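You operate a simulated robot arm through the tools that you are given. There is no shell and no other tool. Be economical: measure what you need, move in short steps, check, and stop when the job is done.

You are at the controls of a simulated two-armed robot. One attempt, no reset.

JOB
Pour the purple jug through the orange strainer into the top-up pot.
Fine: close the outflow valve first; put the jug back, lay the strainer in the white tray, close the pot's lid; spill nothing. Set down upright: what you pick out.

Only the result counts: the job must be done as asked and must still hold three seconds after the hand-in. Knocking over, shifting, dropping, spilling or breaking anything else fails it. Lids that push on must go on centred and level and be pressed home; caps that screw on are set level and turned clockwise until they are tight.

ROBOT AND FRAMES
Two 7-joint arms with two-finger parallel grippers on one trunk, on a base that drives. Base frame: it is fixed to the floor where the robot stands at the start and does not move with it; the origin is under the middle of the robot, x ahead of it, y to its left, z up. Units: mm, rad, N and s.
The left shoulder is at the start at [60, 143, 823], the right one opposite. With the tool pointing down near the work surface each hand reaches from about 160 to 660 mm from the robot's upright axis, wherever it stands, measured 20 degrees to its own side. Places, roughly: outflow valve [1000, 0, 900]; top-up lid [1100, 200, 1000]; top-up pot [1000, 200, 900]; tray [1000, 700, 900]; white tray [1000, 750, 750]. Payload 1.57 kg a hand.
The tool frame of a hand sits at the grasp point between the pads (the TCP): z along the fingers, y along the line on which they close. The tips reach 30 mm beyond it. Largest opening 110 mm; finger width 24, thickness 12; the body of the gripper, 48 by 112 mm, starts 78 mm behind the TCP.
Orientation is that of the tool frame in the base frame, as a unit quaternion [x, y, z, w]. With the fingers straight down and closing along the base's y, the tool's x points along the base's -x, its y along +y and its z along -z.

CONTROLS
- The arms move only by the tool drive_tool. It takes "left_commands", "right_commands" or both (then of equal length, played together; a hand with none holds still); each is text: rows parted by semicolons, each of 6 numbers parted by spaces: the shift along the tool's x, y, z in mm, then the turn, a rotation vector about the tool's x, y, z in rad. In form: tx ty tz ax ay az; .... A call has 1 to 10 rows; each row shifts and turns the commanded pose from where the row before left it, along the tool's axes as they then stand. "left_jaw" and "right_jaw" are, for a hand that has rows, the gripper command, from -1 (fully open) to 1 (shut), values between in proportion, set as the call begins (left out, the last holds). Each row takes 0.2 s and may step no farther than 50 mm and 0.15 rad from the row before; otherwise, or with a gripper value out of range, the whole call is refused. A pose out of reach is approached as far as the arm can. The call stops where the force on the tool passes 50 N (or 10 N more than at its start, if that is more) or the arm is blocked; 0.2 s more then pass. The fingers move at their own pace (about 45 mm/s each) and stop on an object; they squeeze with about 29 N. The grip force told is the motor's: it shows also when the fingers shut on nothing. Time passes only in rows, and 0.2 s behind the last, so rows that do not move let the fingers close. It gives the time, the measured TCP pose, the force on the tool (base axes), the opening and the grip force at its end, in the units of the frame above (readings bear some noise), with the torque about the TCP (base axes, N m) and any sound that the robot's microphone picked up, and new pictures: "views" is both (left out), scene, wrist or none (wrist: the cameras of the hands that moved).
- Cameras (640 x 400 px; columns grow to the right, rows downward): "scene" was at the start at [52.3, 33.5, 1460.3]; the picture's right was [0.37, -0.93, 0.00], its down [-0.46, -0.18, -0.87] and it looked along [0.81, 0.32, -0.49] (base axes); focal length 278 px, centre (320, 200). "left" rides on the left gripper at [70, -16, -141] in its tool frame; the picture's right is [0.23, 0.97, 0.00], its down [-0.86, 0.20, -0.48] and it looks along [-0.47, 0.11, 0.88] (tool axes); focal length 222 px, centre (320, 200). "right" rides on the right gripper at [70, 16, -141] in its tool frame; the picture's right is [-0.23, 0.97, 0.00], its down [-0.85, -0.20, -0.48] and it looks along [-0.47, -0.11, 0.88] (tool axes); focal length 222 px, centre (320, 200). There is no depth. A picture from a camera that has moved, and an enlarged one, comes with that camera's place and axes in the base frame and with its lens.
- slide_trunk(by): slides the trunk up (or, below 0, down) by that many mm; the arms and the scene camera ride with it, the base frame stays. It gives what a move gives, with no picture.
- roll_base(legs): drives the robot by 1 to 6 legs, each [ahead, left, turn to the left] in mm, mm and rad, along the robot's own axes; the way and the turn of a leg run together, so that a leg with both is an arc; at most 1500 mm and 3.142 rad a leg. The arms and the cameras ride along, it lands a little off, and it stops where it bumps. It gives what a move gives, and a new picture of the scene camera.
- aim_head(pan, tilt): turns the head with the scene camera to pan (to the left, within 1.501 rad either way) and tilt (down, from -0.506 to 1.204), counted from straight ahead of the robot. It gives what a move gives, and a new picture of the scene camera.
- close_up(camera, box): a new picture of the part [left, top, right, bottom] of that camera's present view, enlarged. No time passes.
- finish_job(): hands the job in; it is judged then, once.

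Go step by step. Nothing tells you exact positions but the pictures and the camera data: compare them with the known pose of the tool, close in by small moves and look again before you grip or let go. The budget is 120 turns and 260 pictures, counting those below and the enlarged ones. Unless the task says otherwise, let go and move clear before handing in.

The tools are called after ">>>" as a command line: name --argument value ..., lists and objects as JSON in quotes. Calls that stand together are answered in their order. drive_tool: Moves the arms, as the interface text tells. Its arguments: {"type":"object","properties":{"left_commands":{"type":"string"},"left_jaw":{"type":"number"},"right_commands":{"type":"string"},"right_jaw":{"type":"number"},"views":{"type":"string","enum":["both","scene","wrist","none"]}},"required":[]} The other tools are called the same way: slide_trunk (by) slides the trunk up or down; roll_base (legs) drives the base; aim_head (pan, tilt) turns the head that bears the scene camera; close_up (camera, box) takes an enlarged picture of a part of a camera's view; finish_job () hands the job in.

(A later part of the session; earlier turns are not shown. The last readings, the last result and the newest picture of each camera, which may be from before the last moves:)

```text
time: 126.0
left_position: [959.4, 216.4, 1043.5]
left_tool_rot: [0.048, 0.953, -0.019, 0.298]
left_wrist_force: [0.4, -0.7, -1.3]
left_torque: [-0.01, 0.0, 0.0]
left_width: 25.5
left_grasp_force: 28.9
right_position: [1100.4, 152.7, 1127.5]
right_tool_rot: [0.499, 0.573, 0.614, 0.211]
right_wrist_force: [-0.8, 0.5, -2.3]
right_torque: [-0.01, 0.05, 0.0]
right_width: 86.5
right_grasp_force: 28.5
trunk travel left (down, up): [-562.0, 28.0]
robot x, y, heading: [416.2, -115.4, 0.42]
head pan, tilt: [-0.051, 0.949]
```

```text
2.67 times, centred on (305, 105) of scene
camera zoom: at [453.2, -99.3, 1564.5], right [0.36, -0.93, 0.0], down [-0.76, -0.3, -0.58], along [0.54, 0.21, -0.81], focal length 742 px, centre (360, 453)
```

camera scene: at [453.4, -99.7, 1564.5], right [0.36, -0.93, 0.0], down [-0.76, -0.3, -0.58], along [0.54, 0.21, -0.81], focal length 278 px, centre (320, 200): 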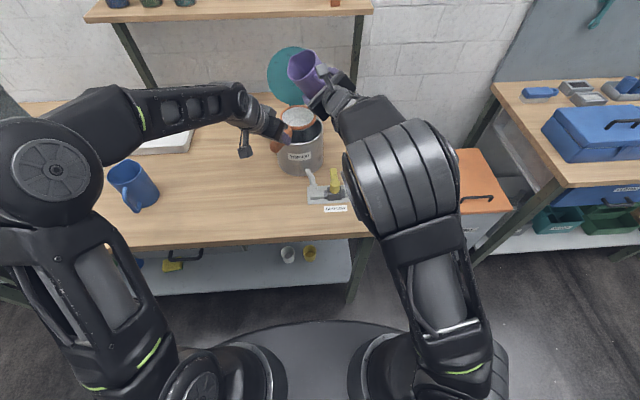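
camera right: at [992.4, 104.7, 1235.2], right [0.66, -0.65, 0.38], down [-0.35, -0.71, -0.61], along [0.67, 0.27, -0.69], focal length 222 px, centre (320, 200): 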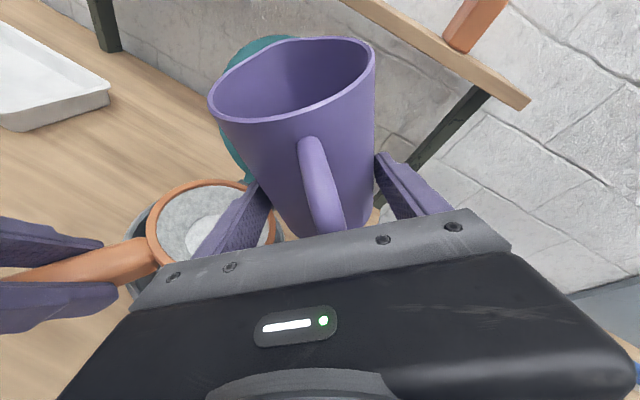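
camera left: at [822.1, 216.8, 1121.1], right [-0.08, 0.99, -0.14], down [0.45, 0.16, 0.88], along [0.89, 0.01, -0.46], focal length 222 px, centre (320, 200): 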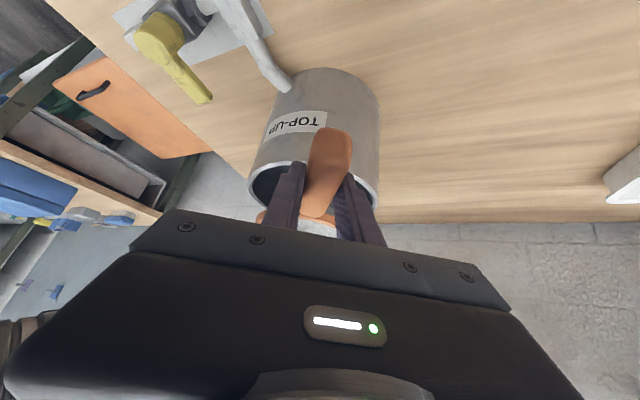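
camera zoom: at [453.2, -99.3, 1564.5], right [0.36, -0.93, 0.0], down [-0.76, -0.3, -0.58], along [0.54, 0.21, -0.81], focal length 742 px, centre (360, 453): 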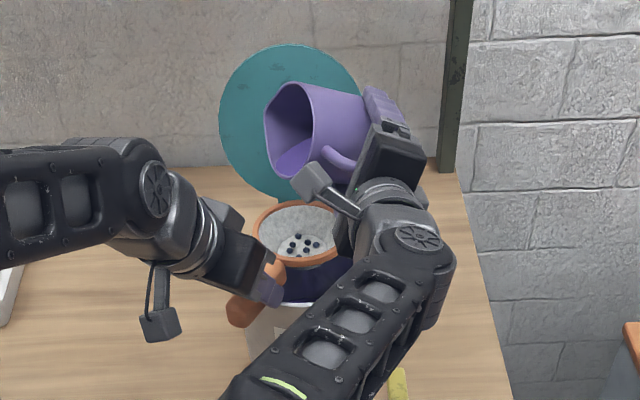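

It's pouring: the bits are caught in the strainer and the liquid is in the pot. I'll continue tilting.

>>> drive_tool --right_commands "0 0 0 -0.0116 0 -0.0277;0 0 0 -0.0116 0 -0.0277;0 0 0 -0.0116 0 -0.0277;0 0 0 -0.0116 0 -0.0277;0 0 0 -0.0116 0 -0.0277;0 0 0 -0.0116 0 -0.0277;0 0 0 -0.0116 0 -0.0277;0 0 0 -0.0116 0 -0.0277;0 0 0 -0.0116 0 -0.0277;0 0 0 -0.0116 0 -0.0277" --views "none"

>>> drive_tool --right_commands "0 0 0 -0.0154 0 -0.0369;0 0 0 -0.0154 0 -0.0369;0 0 0 -0.0154 0 -0.0369;0 0 0 -0.0154 0 -0.0369;0 0 0 -0.0154 0 -0.0369;0 0 0 -0.0154 0 -0.0369;0 0 0 -0.0154 0 -0.0369;0 0 0 -0.0154 0 -0.0369;0 0 0 -0.0154 0 -0.0369;0 0 0 -0.0154 0 -0.0369" --views "none"

>>> close_up --camera "scene" --box '[230, 30, 380, 180]'

```text
time: 128.2
left_position: [959.1, 218.0, 1044.5]
left_tool_rot: [0.047, 0.953, -0.019, 0.299]
left_wrist_force: [0.0, 0.1, -1.3]
left_torque: [0.0, 0.05, 0.0]
left_width: 25.3
left_grasp_force: 29.0
right_position: [1100.7, 152.0, 1129.0]
right_tool_rot: [0.405, 0.603, 0.608, 0.322]
right_wrist_force: [0.5, -0.5, -1.0]
right_torque: [-0.03, 0.02, 0.01]
right_width: 86.6
right_grasp_force: 29.2
trunk travel left (down, up): [-562.0, 28.0]
robot x, y, heading: [413.6, -117.1, 0.42]
head pan, tilt: [-0.051, 0.949]
```

```text
time: 130.4
left_position: [959.5, 217.5, 1044.0]
left_tool_rot: [0.049, 0.953, -0.02, 0.298]
left_wrist_force: [0.1, 0.7, -1.0]
left_torque: [0.0, -0.01, -0.05]
left_width: 25.4
left_grasp_force: 29.0
right_position: [1089.3, 188.4, 1212.3]
right_tool_rot: [0.262, 0.619, 0.583, 0.457]
right_wrist_force: [-0.3, 0.5, -0.8]
right_torque: [0.01, 0.03, -0.01]
right_width: 86.8
right_grasp_force: 29.4
right hand out of reach, approached as far as the arm can: row 1, 2, 3, 4, 5, 6, 7, 8, 9, 10
trunk travel left (down, up): [-562.0, 28.0]
robot x, y, heading: [415.5, -111.2, 0.42]
head pan, tilt: [-0.051, 0.949]
```

```text
2.67 times, centred on (305, 105) of scene
camera zoom: at [453.0, -99.4, 1564.5], right [0.36, -0.93, 0.0], down [-0.76, -0.3, -0.58], along [0.54, 0.21, -0.81], focal length 742 px, centre (360, 453)
```

zoom: 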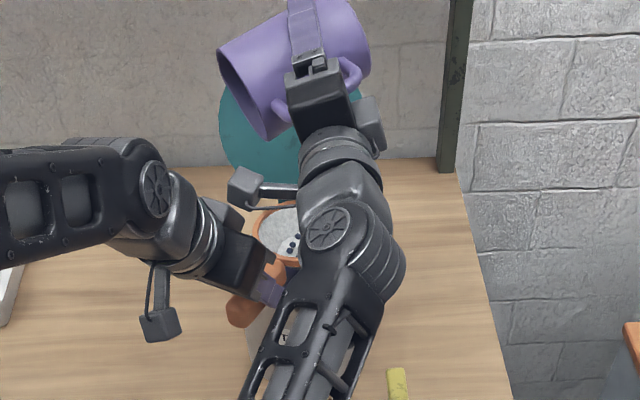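

The wrist reached its limit at about 107°, and the weight dropped from about 3.3 N to about 1 N, so the jug seems empty. Let me look from the wrist and check for spills.

>>> drive_tool --right_commands "0 0 0 0 0 0;0 0 0 0 0 0;0 0 0 0 0 0" --views "both"

```text
time: 131.2
left_position: [960.0, 218.5, 1044.9]
left_tool_rot: [0.049, 0.953, -0.02, 0.297]
left_wrist_force: [0.5, -0.2, -1.7]
left_torque: [0.02, 0.03, -0.02]
left_width: 25.3
left_grasp_force: 28.7
right_position: [1089.7, 188.5, 1211.1]
right_tool_rot: [0.262, 0.618, 0.583, 0.458]
right_wrist_force: [-0.8, 0.3, -1.5]
right_torque: [-0.02, 0.0, 0.01]
right_width: 86.8
right_grasp_force: 29.1
trunk travel left (down, up): [-562.0, 28.0]
robot x, y, heading: [415.1, -115.7, 0.42]
head pan, tilt: [-0.051, 0.949]
camera scene: at [453.0, -99.4, 1564.5], right [0.36, -0.93, 0.0], down [-0.76, -0.3, -0.58], along [0.54, 0.21, -0.81], focal length 278 px, centre (320, 200)
camera right: at [930.2, 182.4, 1195.2], right [-0.1, -0.02, 0.99], down [0.0, -1.0, -0.02], along [0.99, 0.0, 0.1], focal length 222 px, centre (320, 200)
```

scene: 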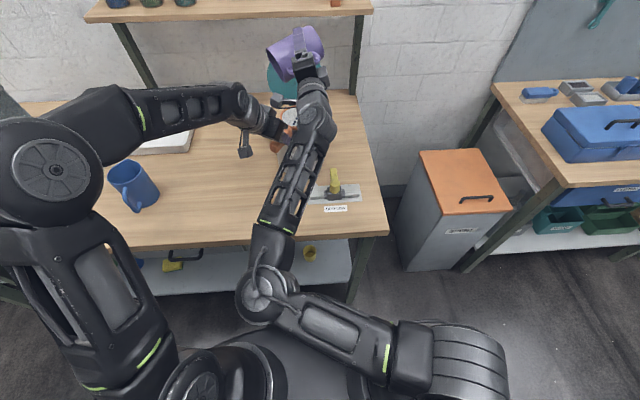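
right: 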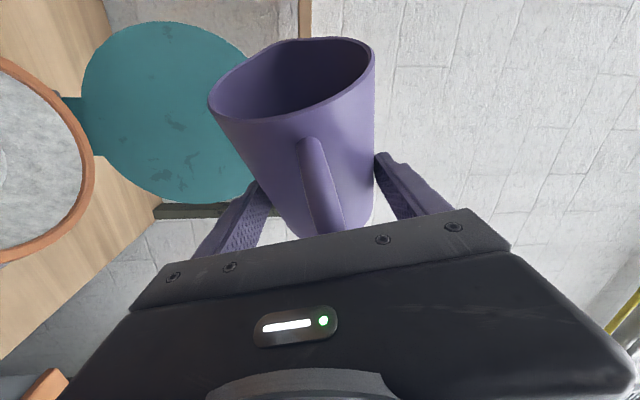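

The jug is tipped fully and drained, with nothing spilled. I'll roll it back upright.

>>> drive_tool --right_commands "0 0 0 0.0502 0 0.12;0 0 0 0.0502 0 0.12;0 0 0 0.0502 0 0.12;0 0 0 0.0502 0 0.12;0 0 0 0.0502 0 0.12;0 0 0 0.0502 0 0.12;0 0 0 0.0502 0 0.12;0 0 0 0.0502 0 0.12;0 0 0 0.0502 0 0.12;0 0 0 0.0502 0 0.12" --views "none"

>>> drive_tool --right_commands "0 0 0 0.0502 0 0.12;0 0 0 0.0502 0 0.12;0 0 0 0.0502 0 0.12;0 0 0 0.0502 0 0.12;0 0 0 0.02 0 0.045" --views "both"

```text
time: 133.4
left_position: [960.7, 217.1, 1043.5]
left_tool_rot: [0.048, 0.953, -0.019, 0.3]
left_wrist_force: [0.6, 0.3, -1.3]
left_torque: [-0.01, 0.01, 0.0]
left_width: 25.5
left_grasp_force: 29.2
right_position: [1090.6, 186.7, 1211.1]
right_tool_rot: [0.658, 0.481, 0.578, -0.025]
right_wrist_force: [-0.8, -0.6, -0.6]
right_torque: [-0.01, 0.0, 0.0]
right_width: 86.7
right_grasp_force: 28.7
trunk travel left (down, up): [-562.0, 28.0]
robot x, y, heading: [411.5, -112.3, 0.419]
head pan, tilt: [-0.051, 0.949]
```

```text
time: 134.6
left_position: [959.8, 217.9, 1043.5]
left_tool_rot: [0.048, 0.953, -0.02, 0.298]
left_wrist_force: [-1.2, 0.1, -0.2]
left_torque: [0.0, 0.06, 0.0]
left_width: 25.5
left_grasp_force: 29.4
right_position: [1089.4, 187.8, 1211.0]
right_tool_rot: [0.754, 0.355, 0.496, -0.244]
right_wrist_force: [0.3, 0.3, -2.2]
right_torque: [-0.01, 0.01, 0.0]
right_width: 87.1
right_grasp_force: 29.6
trunk travel left (down, up): [-562.0, 28.0]
robot x, y, heading: [416.1, -118.6, 0.423]
head pan, tilt: [-0.051, 0.949]
camera scene: at [453.1, -99.7, 1564.5], right [0.36, -0.93, 0.0], down [-0.76, -0.3, -0.58], along [0.54, 0.21, -0.81], focal length 278 px, centre (320, 200)
camera right: at [1038.0, 95.0, 1330.1], right [0.7, -0.68, -0.23], down [-0.65, -0.47, -0.6], along [0.3, 0.56, -0.77], focal length 222 px, centre (320, 200)
```

scene: 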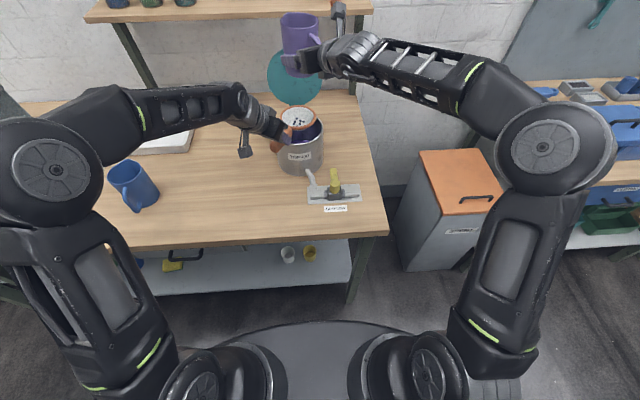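
right: 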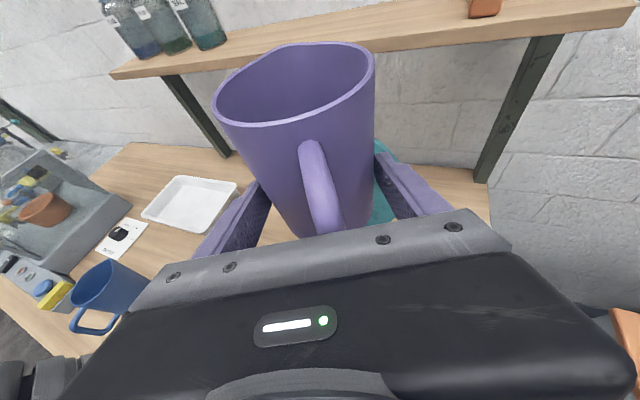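

The jug is upright and empty, and the strainer holds the bits. I'll raise the strainer clear of the pot and drive back and left to set the jug down.

>>> drive_tool --left_commands "-11.4 0 -16.4 0 0 0;-22.8 0 -32.8 0 0 0;-22.8 0 -32.8 0 0 0" --right_commands "0 0 0 0 0 0;0 0 0 -0.008 0 -0.018;0 0 0 0 0 0" --views "none"

>>> roll_base --legs '[[-127, 0, 0], [0, 312, 0]]'

```text
time: 135.4
left_position: [959.4, 218.3, 1142.8]
left_tool_rot: [0.049, 0.953, -0.02, 0.299]
left_wrist_force: [0.4, 0.6, -0.6]
left_torque: [-0.02, 0.02, 0.02]
left_width: 25.5
left_grasp_force: 28.8
right_position: [1089.5, 187.9, 1212.3]
right_tool_rot: [0.751, 0.36, 0.5, -0.237]
right_wrist_force: [-0.8, 0.7, -1.7]
right_torque: [-0.02, -0.02, 0.02]
right_width: 87.2
right_grasp_force: 29.0
trunk travel left (down, up): [-562.0, 28.0]
robot x, y, heading: [415.8, -114.5, 0.421]
head pan, tilt: [-0.051, 0.949]
```

```text
time: 138.4
left_position: [716.1, 448.3, 1142.6]
left_tool_rot: [0.05, 0.952, -0.021, 0.3]
left_wrist_force: [-0.9, 0.6, -1.0]
left_torque: [-0.01, 0.01, -0.01]
left_width: 25.4
left_grasp_force: 29.7
right_position: [845.1, 416.0, 1211.4]
right_tool_rot: [0.752, 0.359, 0.5, -0.236]
right_wrist_force: [0.0, -0.4, -1.6]
right_torque: [-0.06, -0.02, -0.03]
right_width: 87.0
right_grasp_force: 29.0
trunk travel left (down, up): [-562.0, 28.0]
robot x, y, heading: [170.3, 118.5, 0.414]
head pan, tilt: [-0.051, 0.949]
camera scene: at [208.0, 131.9, 1564.5], right [0.36, -0.93, 0.0], down [-0.76, -0.29, -0.58], along [0.54, 0.21, -0.81], focal length 278 px, centre (320, 200)
```

scene: 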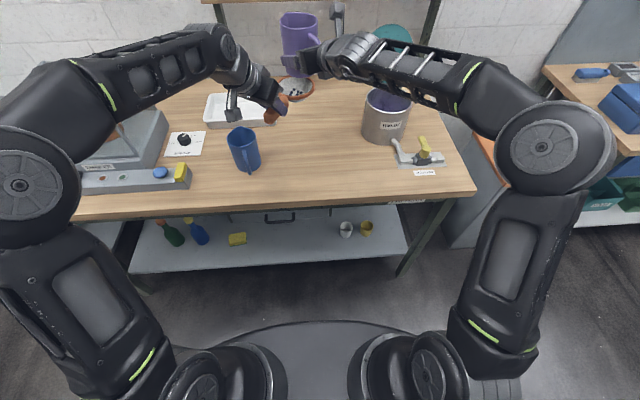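

The strainer is under the jug's path; I'll move it left first.

>>> drive_tool --left_commands "16.9 36 -12.3 0 0 0;16.9 36 -12.3 0 0 0;16.9 36 -12.3 0 0 0;16.9 36 -12.3 0 0 0;16.9 36 -12.3 0 0 0;16.9 36 -12.3 0 0 0" --views "none"

>>> drive_tool --right_commands "-37 0 15 0 0 0;-37 0 15 0 0 0;-37 0 15 0 0 0;-37 0 15 0 0 0;-37 0 15 0 0 0;-35 0 5 0 0 0;0 0 -40 0 0 0" --views "both"

```text
time: 139.8
left_position: [612.3, 676.7, 1142.7]
left_tool_rot: [0.049, 0.953, -0.02, 0.299]
left_wrist_force: [-0.1, -1.0, -1.3]
left_torque: [0.0, 0.05, 0.03]
left_width: 25.4
left_grasp_force: 29.1
right_position: [845.4, 417.3, 1210.6]
right_tool_rot: [0.752, 0.359, 0.501, -0.235]
right_wrist_force: [-0.6, 0.1, -1.5]
right_torque: [-0.03, 0.01, 0.0]
right_width: 86.8
right_grasp_force: 29.3
trunk travel left (down, up): [-562.0, 28.0]
robot x, y, heading: [168.5, 116.0, 0.415]
head pan, tilt: [-0.051, 0.949]
```

```text
time: 141.4
left_position: [611.7, 674.8, 1144.5]
left_tool_rot: [0.051, 0.953, -0.02, 0.299]
left_wrist_force: [-0.2, -0.8, -0.4]
left_torque: [0.01, 0.0, 0.0]
left_width: 25.2
left_grasp_force: 29.3
right_position: [815.7, 375.6, 992.5]
right_tool_rot: [0.752, 0.359, 0.5, -0.236]
right_wrist_force: [-0.7, 0.1, -1.9]
right_torque: [0.01, -0.01, 0.01]
right_width: 86.8
right_grasp_force: 28.8
trunk travel left (down, up): [-562.0, 28.0]
robot x, y, heading: [167.9, 114.1, 0.42]
head pan, tilt: [-0.051, 0.949]
camera scene: at [207.2, 129.4, 1564.6], right [0.36, -0.93, 0.0], down [-0.76, -0.29, -0.58], along [0.54, 0.21, -0.81], focal length 278 px, centre (320, 200)
camera right: at [760.5, 284.5, 1111.9], right [0.7, -0.68, -0.21], down [-0.64, -0.47, -0.6], along [0.32, 0.55, -0.77], focal length 222 px, centre (320, 200)
```

scene: 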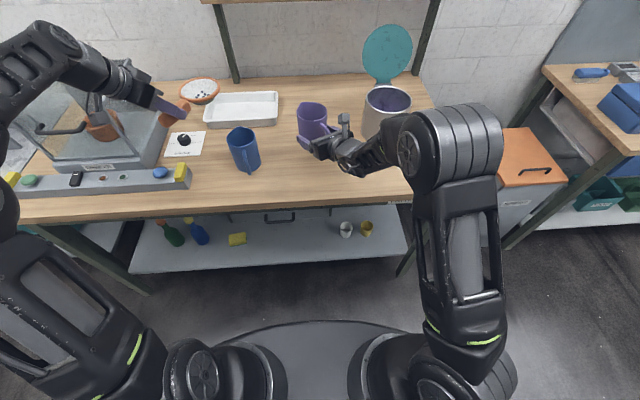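
right: 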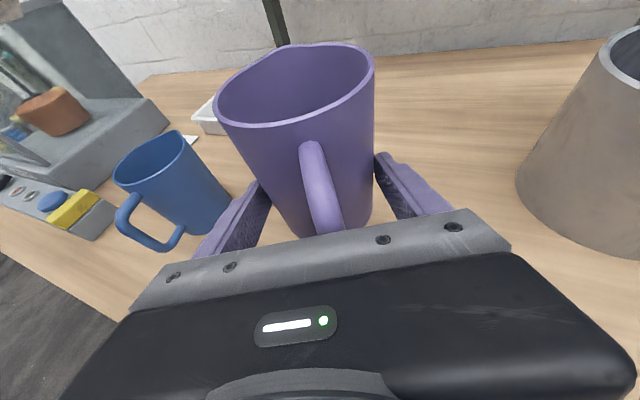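

Comparing before and after estimates, the jug's original spot is about (837,441). I'll move over it and descend.

>>> drive_tool --right_commands "9.2 -12.4 21.9 0 0 0;9.2 -12.4 21.9 0 0 0;-24.6 0 10.3 0 0 0;-24.6 0 10.3 0 0 0;-20 0 8.4 0 0 0" --views "none"

>>> drive_tool --right_commands "-4 0 1.7 0 0 0;-4 0 1.7 0 0 0;-3 0 1.2 0 0 0" --views "both"

```text
time: 142.6
left_position: [613.4, 675.8, 1144.4]
left_tool_rot: [0.05, 0.953, -0.02, 0.298]
left_wrist_force: [0.2, 0.6, 0.2]
left_torque: [0.03, 0.02, 0.02]
left_width: 25.7
left_grasp_force: 28.9
right_position: [826.9, 431.5, 918.8]
right_tool_rot: [0.752, 0.358, 0.501, -0.236]
right_wrist_force: [-0.7, 0.2, -1.9]
right_torque: [-0.04, 0.02, 0.0]
right_width: 87.0
right_grasp_force: 29.4
trunk travel left (down, up): [-562.0, 28.0]
robot x, y, heading: [171.3, 119.3, 0.419]
head pan, tilt: [-0.051, 0.949]
```

```text
time: 143.4
left_position: [612.0, 674.1, 1143.6]
left_tool_rot: [0.051, 0.953, -0.02, 0.299]
left_wrist_force: [-0.2, 0.0, -1.0]
left_torque: [0.01, 0.03, -0.01]
left_width: 25.3
left_grasp_force: 28.7
right_position: [827.8, 430.5, 911.2]
right_tool_rot: [0.749, 0.358, 0.504, -0.237]
right_wrist_force: [0.9, -2.3, 15.1]
right_torque: [-0.38, -0.22, 0.04]
right_width: 86.7
right_grasp_force: 29.1
trunk travel left (down, up): [-562.0, 28.0]
robot x, y, heading: [172.3, 118.1, 0.419]
head pan, tilt: [-0.051, 0.949]
camera scene: at [206.8, 129.9, 1564.9], right [0.36, -0.93, 0.0], down [-0.76, -0.29, -0.58], along [0.54, 0.21, -0.81], focal length 278 px, centre (320, 200)
camera right: at [773.0, 338.8, 1029.2], right [0.7, -0.68, -0.2], down [-0.64, -0.47, -0.61], along [0.32, 0.56, -0.77], focal length 222 px, centre (320, 200)
```

scene: 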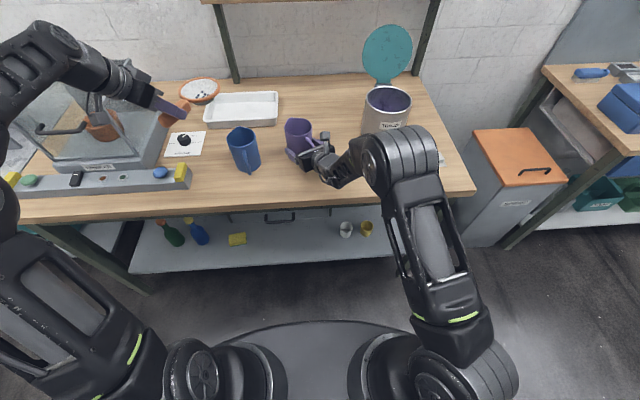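
right: 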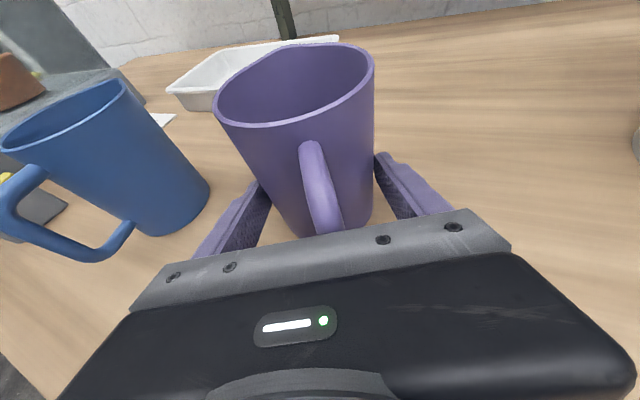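

Contact at 15 N: the jug stands on the table. I'll open and back straight out.

>>> drive_tool --right_commands "0 0 0 0 0 0;0 0 0 0 0 0;0 0 0 0 0 0;2 0 -1 0 0 0;-7.7 0 -18.5 0 0 0;-15.4 0 -36.9 0 0 0;-15.4 0 -36.9 0 0 0;-15.4 0 -36.9 0 0 0" --right_jaw -1 --views "both"

```text
time: 145.2
left_position: [613.4, 676.0, 1144.4]
left_tool_rot: [0.05, 0.952, -0.021, 0.3]
left_wrist_force: [-0.5, 0.3, -0.8]
left_torque: [0.0, 0.02, 0.04]
left_width: 25.5
left_grasp_force: 28.7
right_position: [738.4, 320.4, 908.7]
right_tool_rot: [0.751, 0.359, 0.501, -0.237]
right_wrist_force: [-0.1, 0.6, 0.9]
right_torque: [-0.01, -0.03, 0.03]
right_width: 109.9
right_grasp_force: 0.0
trunk travel left (down, up): [-562.0, 28.0]
robot x, y, heading: [167.7, 118.7, 0.421]
head pan, tilt: [-0.051, 0.949]
camera scene: at [208.0, 130.1, 1564.6], right [0.36, -0.93, 0.0], down [-0.76, -0.29, -0.58], along [0.54, 0.21, -0.81], focal length 278 px, centre (320, 200)
camera right: at [684.4, 229.4, 1028.3], right [0.7, -0.68, -0.21], down [-0.64, -0.47, -0.6], along [0.32, 0.55, -0.77], focal length 222 px, centre (320, 200)
```

scene: 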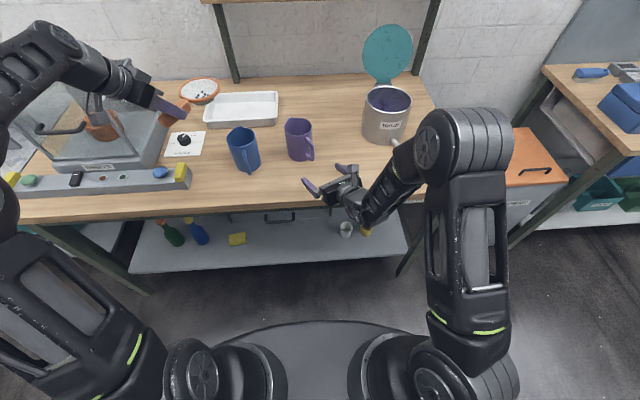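
right: 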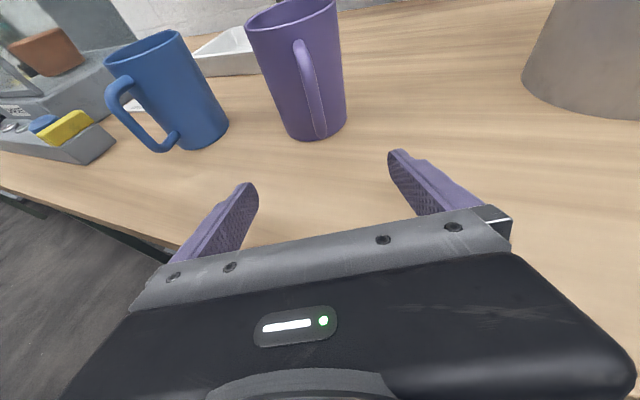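

The jug stands upright. I'll enlarge the scene view to check where it stands relative to its original place.

>>> close_up --camera "scene" --box '[220, 90, 400, 190]'

```text
3.56 times, centred on (310, 140) of scene
camera zoom: at [208.0, 130.1, 1564.6], right [0.36, -0.93, 0.0], down [-0.76, -0.29, -0.58], along [0.54, 0.21, -0.81], focal length 989 px, centre (356, 413)
```

zoom: 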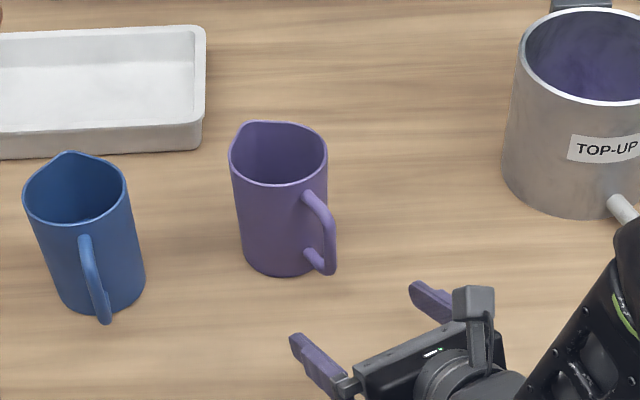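

By comparison with the blue jug, the purple jug now stands about 42 mm too far back. I'll re-grip it at the release pose, lift slightly, bring it back by that much, and set it down.

>>> drive_tool --right_commands "15.4 0 36.9 0 0 0;15.4 0 36.9 0 0 0;15.4 0 36.9 0 0 0;7.7 0 18 0 0 0" --views "none"

>>> drive_tool --right_commands "0 0 0 0 0 0;0 0 0 0 0 0;0 0 0 0 0 0;9.2 0 -3.9 0 0 0;4.6 0 -2 0 0 0;-8 4.6 -19 0 0 0;-8 4.7 -19.3 0 0 0;-4.6 0 2 0 0 0;-5 0 2.1 0 0 0" --right_jaw 1 --views "wrist"

```text
time: 146.2
left_position: [613.1, 676.5, 1143.6]
left_tool_rot: [0.051, 0.953, -0.021, 0.299]
left_wrist_force: [0.0, -0.1, -1.4]
left_torque: [-0.02, 0.03, 0.0]
left_width: 25.5
left_grasp_force: 29.5
right_position: [826.0, 429.0, 906.5]
right_tool_rot: [0.752, 0.358, 0.5, -0.236]
right_wrist_force: [0.3, -0.4, -0.7]
right_torque: [-0.01, 0.0, 0.0]
right_width: 109.9
right_grasp_force: 0.0
trunk travel left (down, up): [-562.0, 28.0]
robot x, y, heading: [173.2, 114.2, 0.415]
head pan, tilt: [-0.051, 0.949]
```

```text
time: 148.2
left_position: [612.7, 675.9, 1143.0]
left_tool_rot: [0.05, 0.953, -0.02, 0.298]
left_wrist_force: [0.0, -0.1, -1.0]
left_torque: [0.01, 0.05, 0.0]
left_width: 25.4
left_grasp_force: 29.0
right_position: [807.7, 390.4, 912.5]
right_tool_rot: [0.752, 0.359, 0.5, -0.235]
right_wrist_force: [-0.4, 0.0, -1.0]
right_torque: [-0.02, -0.01, 0.02]
right_width: 86.7
right_grasp_force: 28.6
trunk travel left (down, up): [-562.0, 28.0]
robot x, y, heading: [171.1, 116.7, 0.417]
head pan, tilt: [-0.051, 0.949]
camera right: at [753.0, 300.1, 1032.1], right [0.7, -0.68, -0.21], down [-0.64, -0.48, -0.6], along [0.31, 0.55, -0.77], focal length 222 px, centre (320, 200)
```

right: 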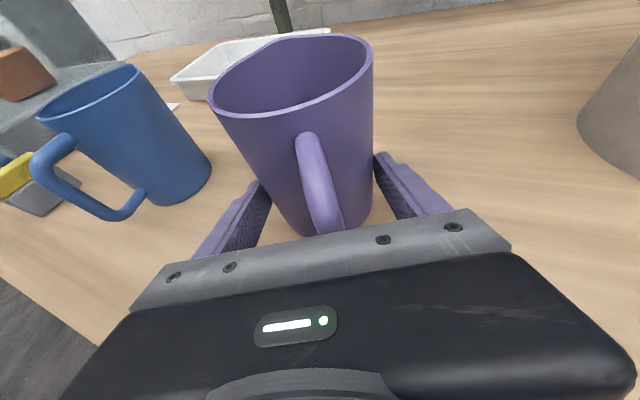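

Now I'll lower the last 6 mm, release and back out, then rise clear.

>>> drive_tool --right_commands "-2.8 0 1.2 0 0 0;-2.9 0 1.2 0 0 0" --views "none"

>>> drive_tool --right_commands "0 0 0 0 0 0;0 0 0 0 0 0;0 0 0 0 0 0;-7.7 0 -18.5 0 0 0;-15.4 0 -36.9 0 0 0;-15.4 0 -36.9 0 0 0;-15.4 0 -36.9 0 0 0;27.7 0 -11.6 0 0 0;37 0 -15.4 0 0 0;37 0 -15.4 0 0 0" --right_jaw -1 --views "scene"

```text
time: 148.8
left_position: [612.4, 677.1, 1143.3]
left_tool_rot: [0.05, 0.953, -0.02, 0.298]
left_wrist_force: [-0.3, 0.2, -0.2]
left_torque: [-0.01, 0.01, -0.02]
left_width: 25.4
left_grasp_force: 29.7
right_position: [808.2, 391.0, 906.1]
right_tool_rot: [0.752, 0.359, 0.5, -0.236]
right_wrist_force: [-0.5, 0.3, -1.2]
right_torque: [-0.05, 0.0, -0.03]
right_width: 86.5
right_grasp_force: 28.8
trunk travel left (down, up): [-562.0, 28.0]
robot x, y, heading: [169.9, 114.3, 0.418]
head pan, tilt: [-0.051, 0.949]
```

```text
time: 151.0
left_position: [612.3, 676.2, 1143.1]
left_tool_rot: [0.05, 0.953, -0.021, 0.3]
left_wrist_force: [-0.2, 0.0, 0.1]
left_torque: [-0.03, 0.05, -0.01]
left_width: 25.6
left_grasp_force: 29.0
right_position: [718.9, 282.5, 1013.9]
right_tool_rot: [0.752, 0.359, 0.5, -0.236]
right_wrist_force: [0.0, -0.1, 0.6]
right_torque: [-0.01, -0.04, 0.0]
right_width: 109.8
right_grasp_force: 0.1
trunk travel left (down, up): [-562.0, 28.0]
robot x, y, heading: [170.5, 111.3, 0.421]
head pan, tilt: [-0.051, 0.949]
camera scene: at [207.5, 130.6, 1564.5], right [0.36, -0.93, 0.0], down [-0.76, -0.29, -0.58], along [0.54, 0.21, -0.81], focal length 278 px, centre (320, 200)
```

scene: 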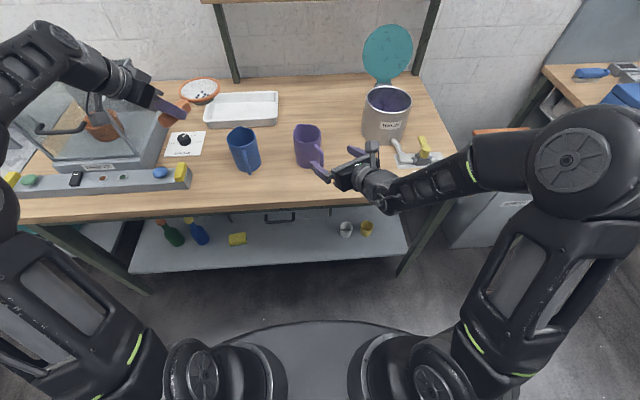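

The jug is back in its place, upright. Next is the strainer into the white tray: I raise the right hand clear, drive to the tray, and yaw the left hand so the strainer lies along the tray.

>>> drive_tool --right_commands "37 0 -15.4 0 0 0;37 0 -15.4 0 0 0;0 0 -40 0 0 0;0 0 -40 0 0 0" --views "none"

>>> roll_base --legs '[[0, -43, 0], [225, 0, 0]]'

>>> drive_tool --left_commands "0 0 0 -0.085 0 -0.121;0 0 0 -0.085 0 -0.121;0 0 0 -0.085 0 -0.121;0 0 0 -0.085 0 -0.121;0 0 0 -0.085 0 -0.121;0 0 0 -0.085 0 -0.121;0 0 0 -0.085 0 -0.121;0 0 0 -0.085 0 -0.121;0 0 0 -0.085 0 -0.121;0 0 0 -0.085 0 -0.121" --views "both"

```text
time: 152.0
left_position: [611.8, 676.5, 1144.7]
left_tool_rot: [0.051, 0.953, -0.021, 0.298]
left_wrist_force: [0.7, -0.4, -1.6]
left_torque: [0.04, -0.01, 0.01]
left_width: 25.5
left_grasp_force: 29.2
right_position: [671.5, 225.4, 1132.0]
right_tool_rot: [0.752, 0.359, 0.5, -0.235]
right_wrist_force: [-0.4, 0.5, -0.5]
right_torque: [-0.02, 0.03, -0.02]
right_width: 110.0
right_grasp_force: 0.0
trunk travel left (down, up): [-562.0, 28.0]
robot x, y, heading: [169.9, 119.2, 0.422]
head pan, tilt: [-0.051, 0.949]
```

```text
time: 154.2
left_position: [840.0, 728.6, 1142.7]
left_tool_rot: [0.051, 0.953, -0.02, 0.298]
left_wrist_force: [0.5, -0.2, -1.1]
left_torque: [-0.01, 0.05, 0.02]
left_width: 25.4
left_grasp_force: 29.2
right_position: [898.2, 275.8, 1130.3]
right_tool_rot: [0.753, 0.357, 0.5, -0.236]
right_wrist_force: [0.4, 0.4, 0.8]
right_torque: [-0.01, -0.01, -0.01]
right_width: 110.0
right_grasp_force: 0.1
trunk travel left (down, up): [-562.0, 28.0]
robot x, y, heading: [396.7, 166.3, 0.412]
head pan, tilt: [-0.051, 0.949]
camera scene: at [434.0, 183.6, 1564.5], right [0.36, -0.93, 0.0], down [-0.76, -0.29, -0.58], along [0.54, 0.21, -0.81], focal length 278 px, centre (320, 200)
```

scene: 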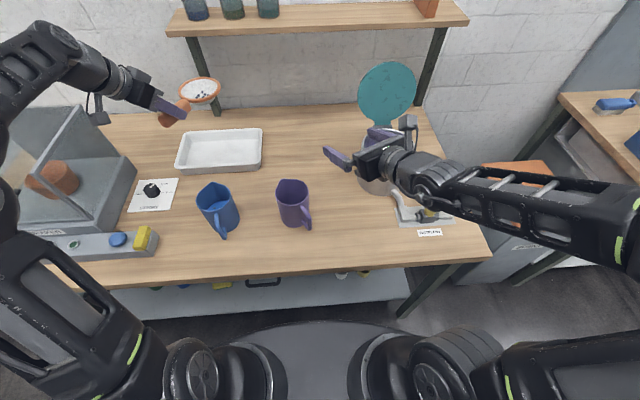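

```text
time: 156.4
left_position: [838.6, 726.7, 1143.8]
left_tool_rot: [-0.604, 0.74, 0.19, 0.229]
left_wrist_force: [-0.6, 1.2, -0.3]
left_torque: [0.03, 0.01, 0.02]
left_width: 25.2
left_grasp_force: 28.8
right_position: [897.4, 277.5, 1129.8]
right_tool_rot: [0.752, 0.358, 0.5, -0.236]
right_wrist_force: [-0.8, 0.6, 0.0]
right_torque: [-0.02, 0.01, -0.02]
right_width: 109.9
right_grasp_force: 0.1
trunk travel left (down, up): [-562.0, 28.0]
robot x, y, heading: [395.6, 168.2, 0.417]
head pan, tilt: [-0.051, 0.949]
camera scene: at [433.3, 182.9, 1564.5], right [0.36, -0.93, 0.0], down [-0.76, -0.29, -0.58], along [0.54, 0.21, -0.81], focal length 278 px, centre (320, 200)
camera left: at [828.5, 589.1, 1221.2], right [-0.99, 0.01, -0.12], down [-0.11, 0.46, 0.88], along [0.07, 0.89, -0.46], focal length 222 px, centre (320, 200)
```

scene: 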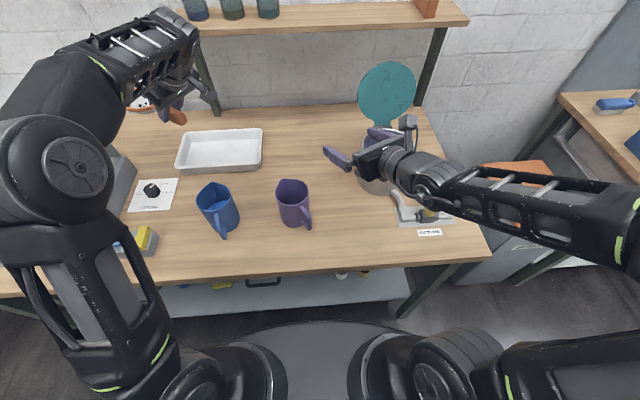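
left: 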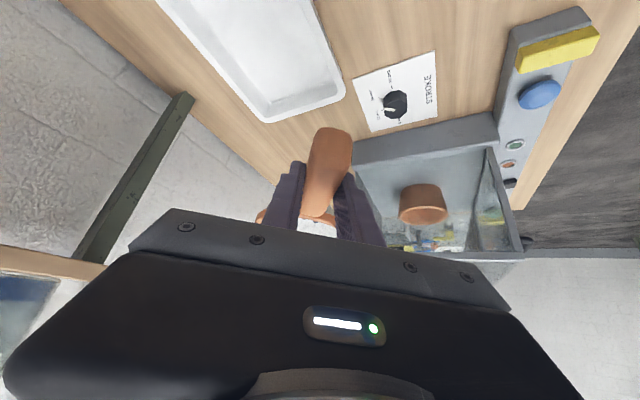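

The tray centre is near (974,757) and the strainer is aligned at about 35° to its long side. I'll move over the tray at safe height.

>>> drive_tool --left_commands "18.1 -24.3 22.4 0 0 0;18.1 -24.3 22.4 0 0 0;18.1 -24.3 22.4 0 0 0;18.1 -24.3 22.4 0 0 0;18.1 -24.3 22.4 0 0 0" --views "both"

```text
time: 157.6
left_position: [954.5, 691.1, 999.2]
left_tool_rot: [-0.603, 0.741, 0.189, 0.229]
left_wrist_force: [-0.5, -0.3, -1.5]
left_torque: [0.01, 0.04, 0.05]
left_width: 25.6
left_grasp_force: 29.1
right_position: [898.3, 277.1, 1130.2]
right_tool_rot: [0.753, 0.358, 0.5, -0.235]
right_wrist_force: [0.0, 0.2, 0.2]
right_torque: [0.01, -0.03, 0.02]
right_width: 109.9
right_grasp_force: 0.0
trunk travel left (down, up): [-562.0, 28.0]
robot x, y, heading: [392.2, 167.5, 0.416]
head pan, tilt: [-0.051, 0.949]
camera scene: at [433.9, 183.1, 1564.5], right [0.36, -0.93, 0.0], down [-0.76, -0.29, -0.58], along [0.54, 0.21, -0.81], focal length 278 px, centre (320, 200)
camera left: at [944.2, 553.5, 1077.1], right [-0.99, 0.01, -0.13], down [-0.1, 0.46, 0.88], along [0.07, 0.89, -0.46], focal length 222 px, centre (320, 200)
```

scene: 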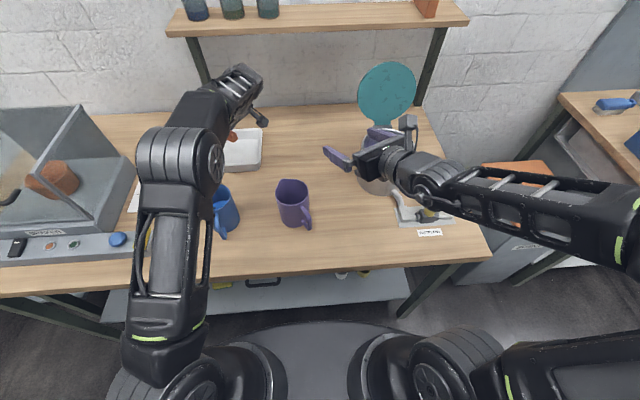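
left: 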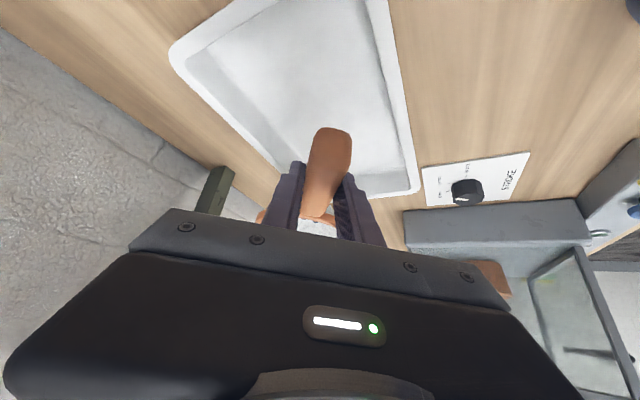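

It lines up with the tray. I'll descend to near contact, then slowly.

>>> drive_tool --left_commands "17.1 0 24.8 0 0 0;17.1 0 24.8 0 0 0;17.1 0 24.8 0 0 0" --views "none"

>>> drive_tool --left_commands "2.3 0 3.3 0 0 0;2.3 0 3.3 0 0 0;2.3 0 3.3 0 0 0;2.3 0 3.3 0 0 0" --views "wrist"

```text
time: 158.4
left_position: [955.6, 691.3, 909.3]
left_tool_rot: [-0.602, 0.741, 0.189, 0.23]
left_wrist_force: [-0.7, 0.1, -1.5]
left_torque: [-0.01, 0.0, 0.04]
left_width: 25.1
left_grasp_force: 29.0
right_position: [897.3, 276.8, 1130.1]
right_tool_rot: [0.753, 0.357, 0.501, -0.235]
right_wrist_force: [0.3, 0.4, 0.1]
right_torque: [-0.03, 0.03, 0.01]
right_width: 110.1
right_grasp_force: 0.0
trunk travel left (down, up): [-562.0, 28.0]
robot x, y, heading: [392.1, 168.8, 0.416]
head pan, tilt: [-0.051, 0.949]
```

```text
time: 159.4
left_position: [955.5, 691.7, 895.3]
left_tool_rot: [-0.602, 0.74, 0.189, 0.232]
left_wrist_force: [-1.8, -1.6, 10.6]
left_torque: [0.89, -0.14, 0.14]
left_width: 25.4
left_grasp_force: 28.6
right_position: [896.7, 275.1, 1131.0]
right_tool_rot: [0.752, 0.358, 0.501, -0.236]
right_wrist_force: [-0.3, 0.3, -0.1]
right_torque: [-0.01, 0.01, 0.02]
right_width: 110.3
right_grasp_force: 0.1
trunk travel left (down, up): [-562.0, 28.0]
robot x, y, heading: [394.7, 167.4, 0.417]
head pan, tilt: [-0.051, 0.949]
camera left: at [943.3, 553.1, 973.5], right [-0.99, 0.02, -0.13], down [-0.11, 0.46, 0.88], along [0.07, 0.89, -0.46], focal length 222 px, centre (320, 200)
```

left: 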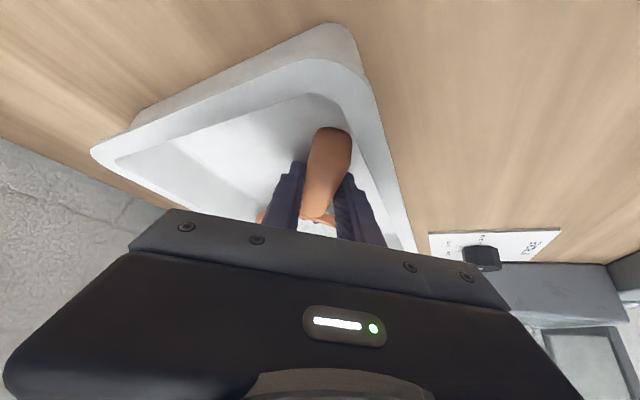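

Contact: the strainer rests on the tray floor. I'll open slightly and lift straight up.

>>> drive_tool --left_commands "0 0 0 0 0 0;0 0 0 0 0 0;-5.7 0 -8.2 0 0 0;-17.1 0 -24.8 0 0 0;-17.1 0 -24.8 0 0 0;-17.1 0 -24.8 0 0 0;-17.1 0 -24.8 0 0 0" --left_jaw 0.3 --views "wrist"

```text
time: 161.0
left_position: [956.3, 692.1, 1025.5]
left_tool_rot: [-0.603, 0.741, 0.189, 0.228]
left_wrist_force: [0.5, -0.2, 0.6]
left_torque: [0.01, -0.01, -0.01]
left_width: 38.5
left_grasp_force: 0.1
right_position: [897.0, 276.2, 1129.9]
right_tool_rot: [0.753, 0.358, 0.5, -0.235]
right_wrist_force: [-0.2, 0.1, 0.1]
right_torque: [0.0, 0.01, -0.02]
right_width: 109.9
right_grasp_force: 0.1
trunk travel left (down, up): [-562.0, 28.0]
robot x, y, heading: [394.9, 167.0, 0.417]
head pan, tilt: [-0.051, 0.949]
camera left: at [945.5, 554.2, 1102.5], right [-0.99, 0.01, -0.13], down [-0.1, 0.46, 0.88], along [0.07, 0.89, -0.46], focal length 222 px, centre (320, 200)
```

left: 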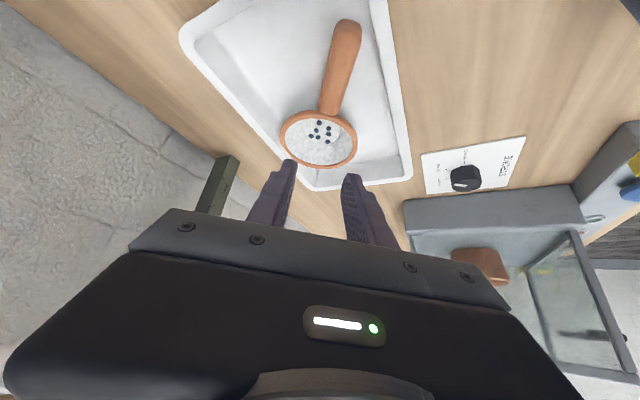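

The strainer lies upright in the tray with the bits. Now the lid: I'll re-orient the right hand as when opening, heading forward with jaws closing vertically, so it can straddle the lid's edge and lower it under control.

>>> drive_tool --left_commands "-17.1 0 -24.8 0 0 0;-17.1 0 -24.8 0 0 0;0 0 -30 0 0 0;0 0 -30 0 0 0;0 0 0 0 0 0;0 0 0 0 0 0;0 0 0 0 0 0;0 0 0 0 0 0;0 0 0 0 0 0;0 0 0 0 0 0" --right_commands "0 0 0 -0.1066 0 0.0431;0 0 0 -0.1066 0 0.0431;0 0 0 -0.1066 0 0.0431;0 0 0 -0.1066 0 0.0431;0 0 0 0 0 -0.15;0 0 0 0 0 -0.15;0 0 0 0 0 -0.15;0 0 0 0 0 -0.15;0 0 0 0 0 -0.15;0 0 0 0 0 -0.15" --right_jaw 0.1 --views "none"

>>> drive_tool --right_commands "0 0 0 0 0 -0.15;0 0 0 0 0 -0.15;0 0 0 0 0 -0.15;0 0 0 0 0 -0.15;0 0 0 0 0 -0.07" --views "none"

>>> roll_base --legs '[[0, -80, 0]]'

```text
time: 162.8
left_position: [948.4, 657.8, 1135.3]
left_tool_rot: [-0.603, 0.74, 0.19, 0.229]
left_wrist_force: [0.0, -0.6, 0.4]
left_torque: [0.01, 0.01, 0.03]
left_width: 38.5
left_grasp_force: 0.1
right_position: [879.1, 301.6, 1142.0]
right_tool_rot: [0.725, 0.411, 0.55, -0.057]
right_wrist_force: [-0.7, 0.7, 0.4]
right_torque: [-0.03, 0.0, -0.01]
right_width: 49.5
right_grasp_force: 0.1
right hand out of reach, approached as far as the arm can: row 1, 2
trunk travel left (down, up): [-562.0, 28.0]
robot x, y, heading: [394.8, 170.2, 0.411]
head pan, tilt: [-0.051, 0.949]
stopped in row 9 (right hand): the arm was blocked; the commanded pose is now the measured one
```

```text
time: 163.8
left_position: [948.4, 657.9, 1133.9]
left_tool_rot: [-0.602, 0.741, 0.189, 0.229]
left_wrist_force: [-0.2, -0.3, -0.2]
left_torque: [0.02, 0.03, -0.01]
left_width: 38.3
left_grasp_force: 0.0
right_position: [859.7, 325.8, 1140.4]
right_tool_rot: [0.597, 0.585, 0.548, 0.007]
right_wrist_force: [1.1, 1.3, 1.0]
right_torque: [0.01, -0.03, -0.01]
right_width: 49.5
right_grasp_force: 0.1
trunk travel left (down, up): [-562.0, 28.0]
robot x, y, heading: [395.0, 169.7, 0.416]
head pan, tilt: [-0.051, 0.949]
stopped in row 4 (right hand): the arm was blocked; the commanded pose is now the measured one
```

```text
time: 164.8
left_position: [981.3, 585.0, 1135.3]
left_tool_rot: [-0.603, 0.74, 0.189, 0.229]
left_wrist_force: [-0.2, 0.4, -0.1]
left_torque: [0.01, 0.04, 0.04]
left_width: 38.6
left_grasp_force: 0.1
right_position: [891.3, 251.2, 1138.9]
right_tool_rot: [0.597, 0.585, 0.549, 0.008]
right_wrist_force: [0.3, 0.5, 0.0]
right_torque: [0.02, -0.01, 0.02]
right_width: 49.5
right_grasp_force: 0.1
trunk travel left (down, up): [-562.0, 28.0]
robot x, y, heading: [426.5, 93.3, 0.421]
head pan, tilt: [-0.051, 0.949]
camera scene: at [465.9, 107.9, 1564.5], right [0.36, -0.93, 0.0], down [-0.76, -0.29, -0.58], along [0.54, 0.21, -0.81], focal length 278 px, centre (320, 200)
```

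scene: 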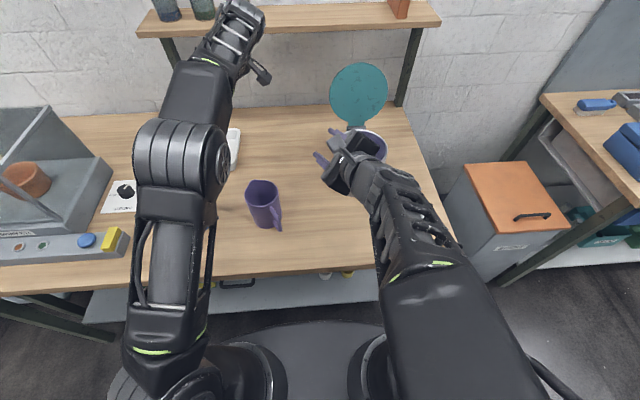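

The right arm blocked itself while rolling. I'll roll it back to the comfortable flipped pose. The left hand will hook the lid over from behind, while the right catches the underside and lowers it.

>>> drive_tool --left_commands "0 0 0 0.085 0 0.121;0 0 0 0.085 0 0.121;0 0 0 0.085 0 0.121;0 0 0 0.085 0 0.121;0 0 0 0.085 0 0.121;0 0 0 0.085 0 0.121;0 0 0 0.085 0 0.121;0 0 0 0.085 0 0.121;0 0 0 0 -0.15 0;0 0 0 0 -0.15 0" --right_commands "0 0 0 0 0 0.15;0 0 0 0 0 0.15;0 0 0 0 0 0.15;0 0 0 0 0 0.15;0 0 0 0 0 0.15;0 0 0 0 0 0.1;0 0 0 0 0 0;0 0 0 0 0 0;0 0 0 0 0 0;0 0 0 0 0 0" --left_jaw 1 --right_jaw 1 --views "none"

>>> roll_base --legs '[[0, -132, 0]]'

```text
time: 167.1
left_position: [980.7, 585.2, 1134.2]
left_tool_rot: [-0.085, 0.895, 0.038, 0.437]
left_wrist_force: [0.0, 0.0, 0.7]
left_torque: [-0.02, -0.01, -0.03]
left_width: 0.0
left_grasp_force: 21.5
right_position: [892.5, 252.6, 1138.8]
right_tool_rot: [0.785, 0.288, 0.503, -0.218]
right_wrist_force: [-1.0, -0.1, -0.4]
right_torque: [0.04, -0.02, -0.01]
right_width: 0.0
right_grasp_force: 21.5
trunk travel left (down, up): [-562.0, 28.0]
robot x, y, heading: [426.7, 95.5, 0.421]
head pan, tilt: [-0.051, 0.949]
```

```text
time: 168.3
left_position: [1036.0, 463.0, 1134.6]
left_tool_rot: [-0.084, 0.895, 0.038, 0.436]
left_wrist_force: [0.3, -1.3, 0.6]
left_torque: [0.03, 0.02, 0.02]
left_width: 0.0
left_grasp_force: 21.1
right_position: [945.4, 129.2, 1139.7]
right_tool_rot: [0.786, 0.287, 0.503, -0.219]
right_wrist_force: [-0.4, -0.7, 0.0]
right_torque: [-0.01, 0.01, 0.07]
right_width: 0.0
right_grasp_force: 20.8
trunk travel left (down, up): [-562.0, 28.0]
robot x, y, heading: [481.5, -23.3, 0.417]
head pan, tilt: [-0.051, 0.949]
camera scene: at [519.9, -14.2, 1564.5], right [0.36, -0.93, 0.0], down [-0.76, -0.29, -0.58], along [0.54, 0.21, -0.81], focal length 278 px, centre (320, 200)
```

scene: 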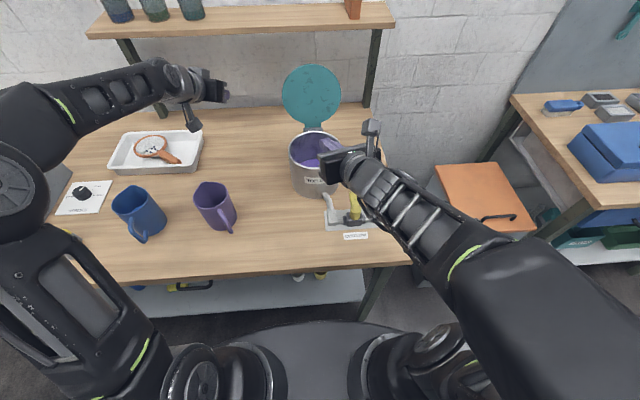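

Everything is in view and in order. I'll raise the trunk 25 mm, bring the left fingers to hook just over the lid's top from the front-left, and place the right fingertips in front of the lid to catch it.

>>> slide_trunk --by 25

>>> drive_tool --left_commands "-15.5 -41 -3.8 0 0 0;-15.5 -41 -3.8 0 0 0;-15.5 -41 -3.8 0 0 0;-15.5 -41 -3.8 0 0 0" --right_commands "6.9 14.2 39.8 0 0 0;6.9 14.2 39.8 0 0 0;6.9 14.2 39.8 0 0 0;6.9 14.2 39.8 0 0 0" --views "both"

```text
time: 169.1
left_position: [1034.1, 463.6, 1158.7]
left_tool_rot: [-0.085, 0.895, 0.037, 0.436]
left_wrist_force: [-0.6, 0.1, -0.1]
left_torque: [-0.01, -0.01, -0.03]
left_width: 0.2
left_grasp_force: 21.2
right_position: [945.3, 130.4, 1164.9]
right_tool_rot: [0.785, 0.288, 0.503, -0.22]
right_wrist_force: [-0.7, 0.2, -0.7]
right_torque: [0.04, -0.02, 0.02]
right_width: 0.0
right_grasp_force: 21.5
trunk travel left (down, up): [-587.0, 3.0]
robot x, y, heading: [478.5, -24.4, 0.416]
head pan, tilt: [-0.051, 0.949]
```

```text
time: 170.1
left_position: [1091.5, 308.7, 1216.9]
left_tool_rot: [-0.085, 0.896, 0.038, 0.435]
left_wrist_force: [0.7, 0.4, -0.1]
left_torque: [-0.02, 0.03, -0.02]
left_width: 0.0
left_grasp_force: 21.1
right_position: [1099.4, 193.8, 1125.9]
right_tool_rot: [0.785, 0.288, 0.502, -0.22]
right_wrist_force: [0.8, 0.2, 0.0]
right_torque: [0.01, -0.01, 0.0]
right_width: 0.0
right_grasp_force: 21.1
trunk travel left (down, up): [-587.0, 3.0]
robot x, y, heading: [477.4, -27.6, 0.417]
head pan, tilt: [-0.051, 0.949]
camera scene: at [520.7, -12.7, 1589.5], right [0.36, -0.93, 0.0], down [-0.76, -0.29, -0.58], along [0.54, 0.21, -0.81], focal length 278 px, centre (320, 200)
camera right: at [1038.2, 108.6, 1244.0], right [0.58, -0.77, -0.26], down [-0.73, -0.35, -0.58], along [0.36, 0.53, -0.77], focal length 222 px, centre (320, 200)
camera left: at [943.2, 264.4, 1250.5], right [-0.32, 0.93, -0.18], down [0.11, 0.23, 0.97], along [0.94, 0.29, -0.18], focal length 222 px, centre (320, 200)
```

scene: 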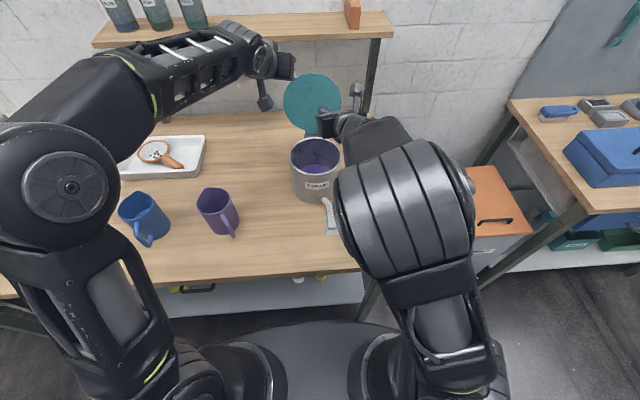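
right: 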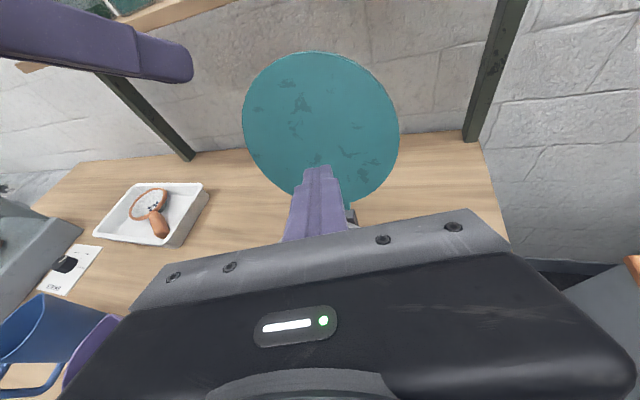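
left: 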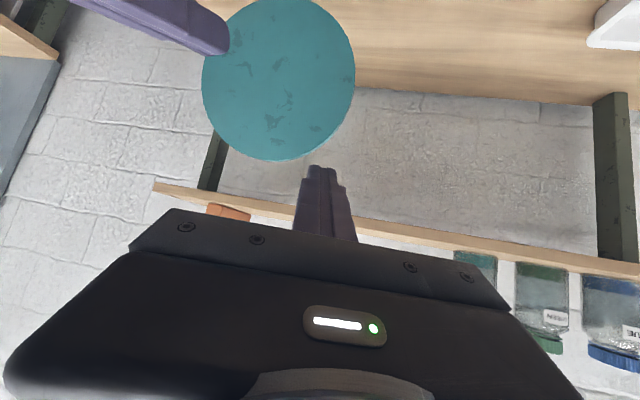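

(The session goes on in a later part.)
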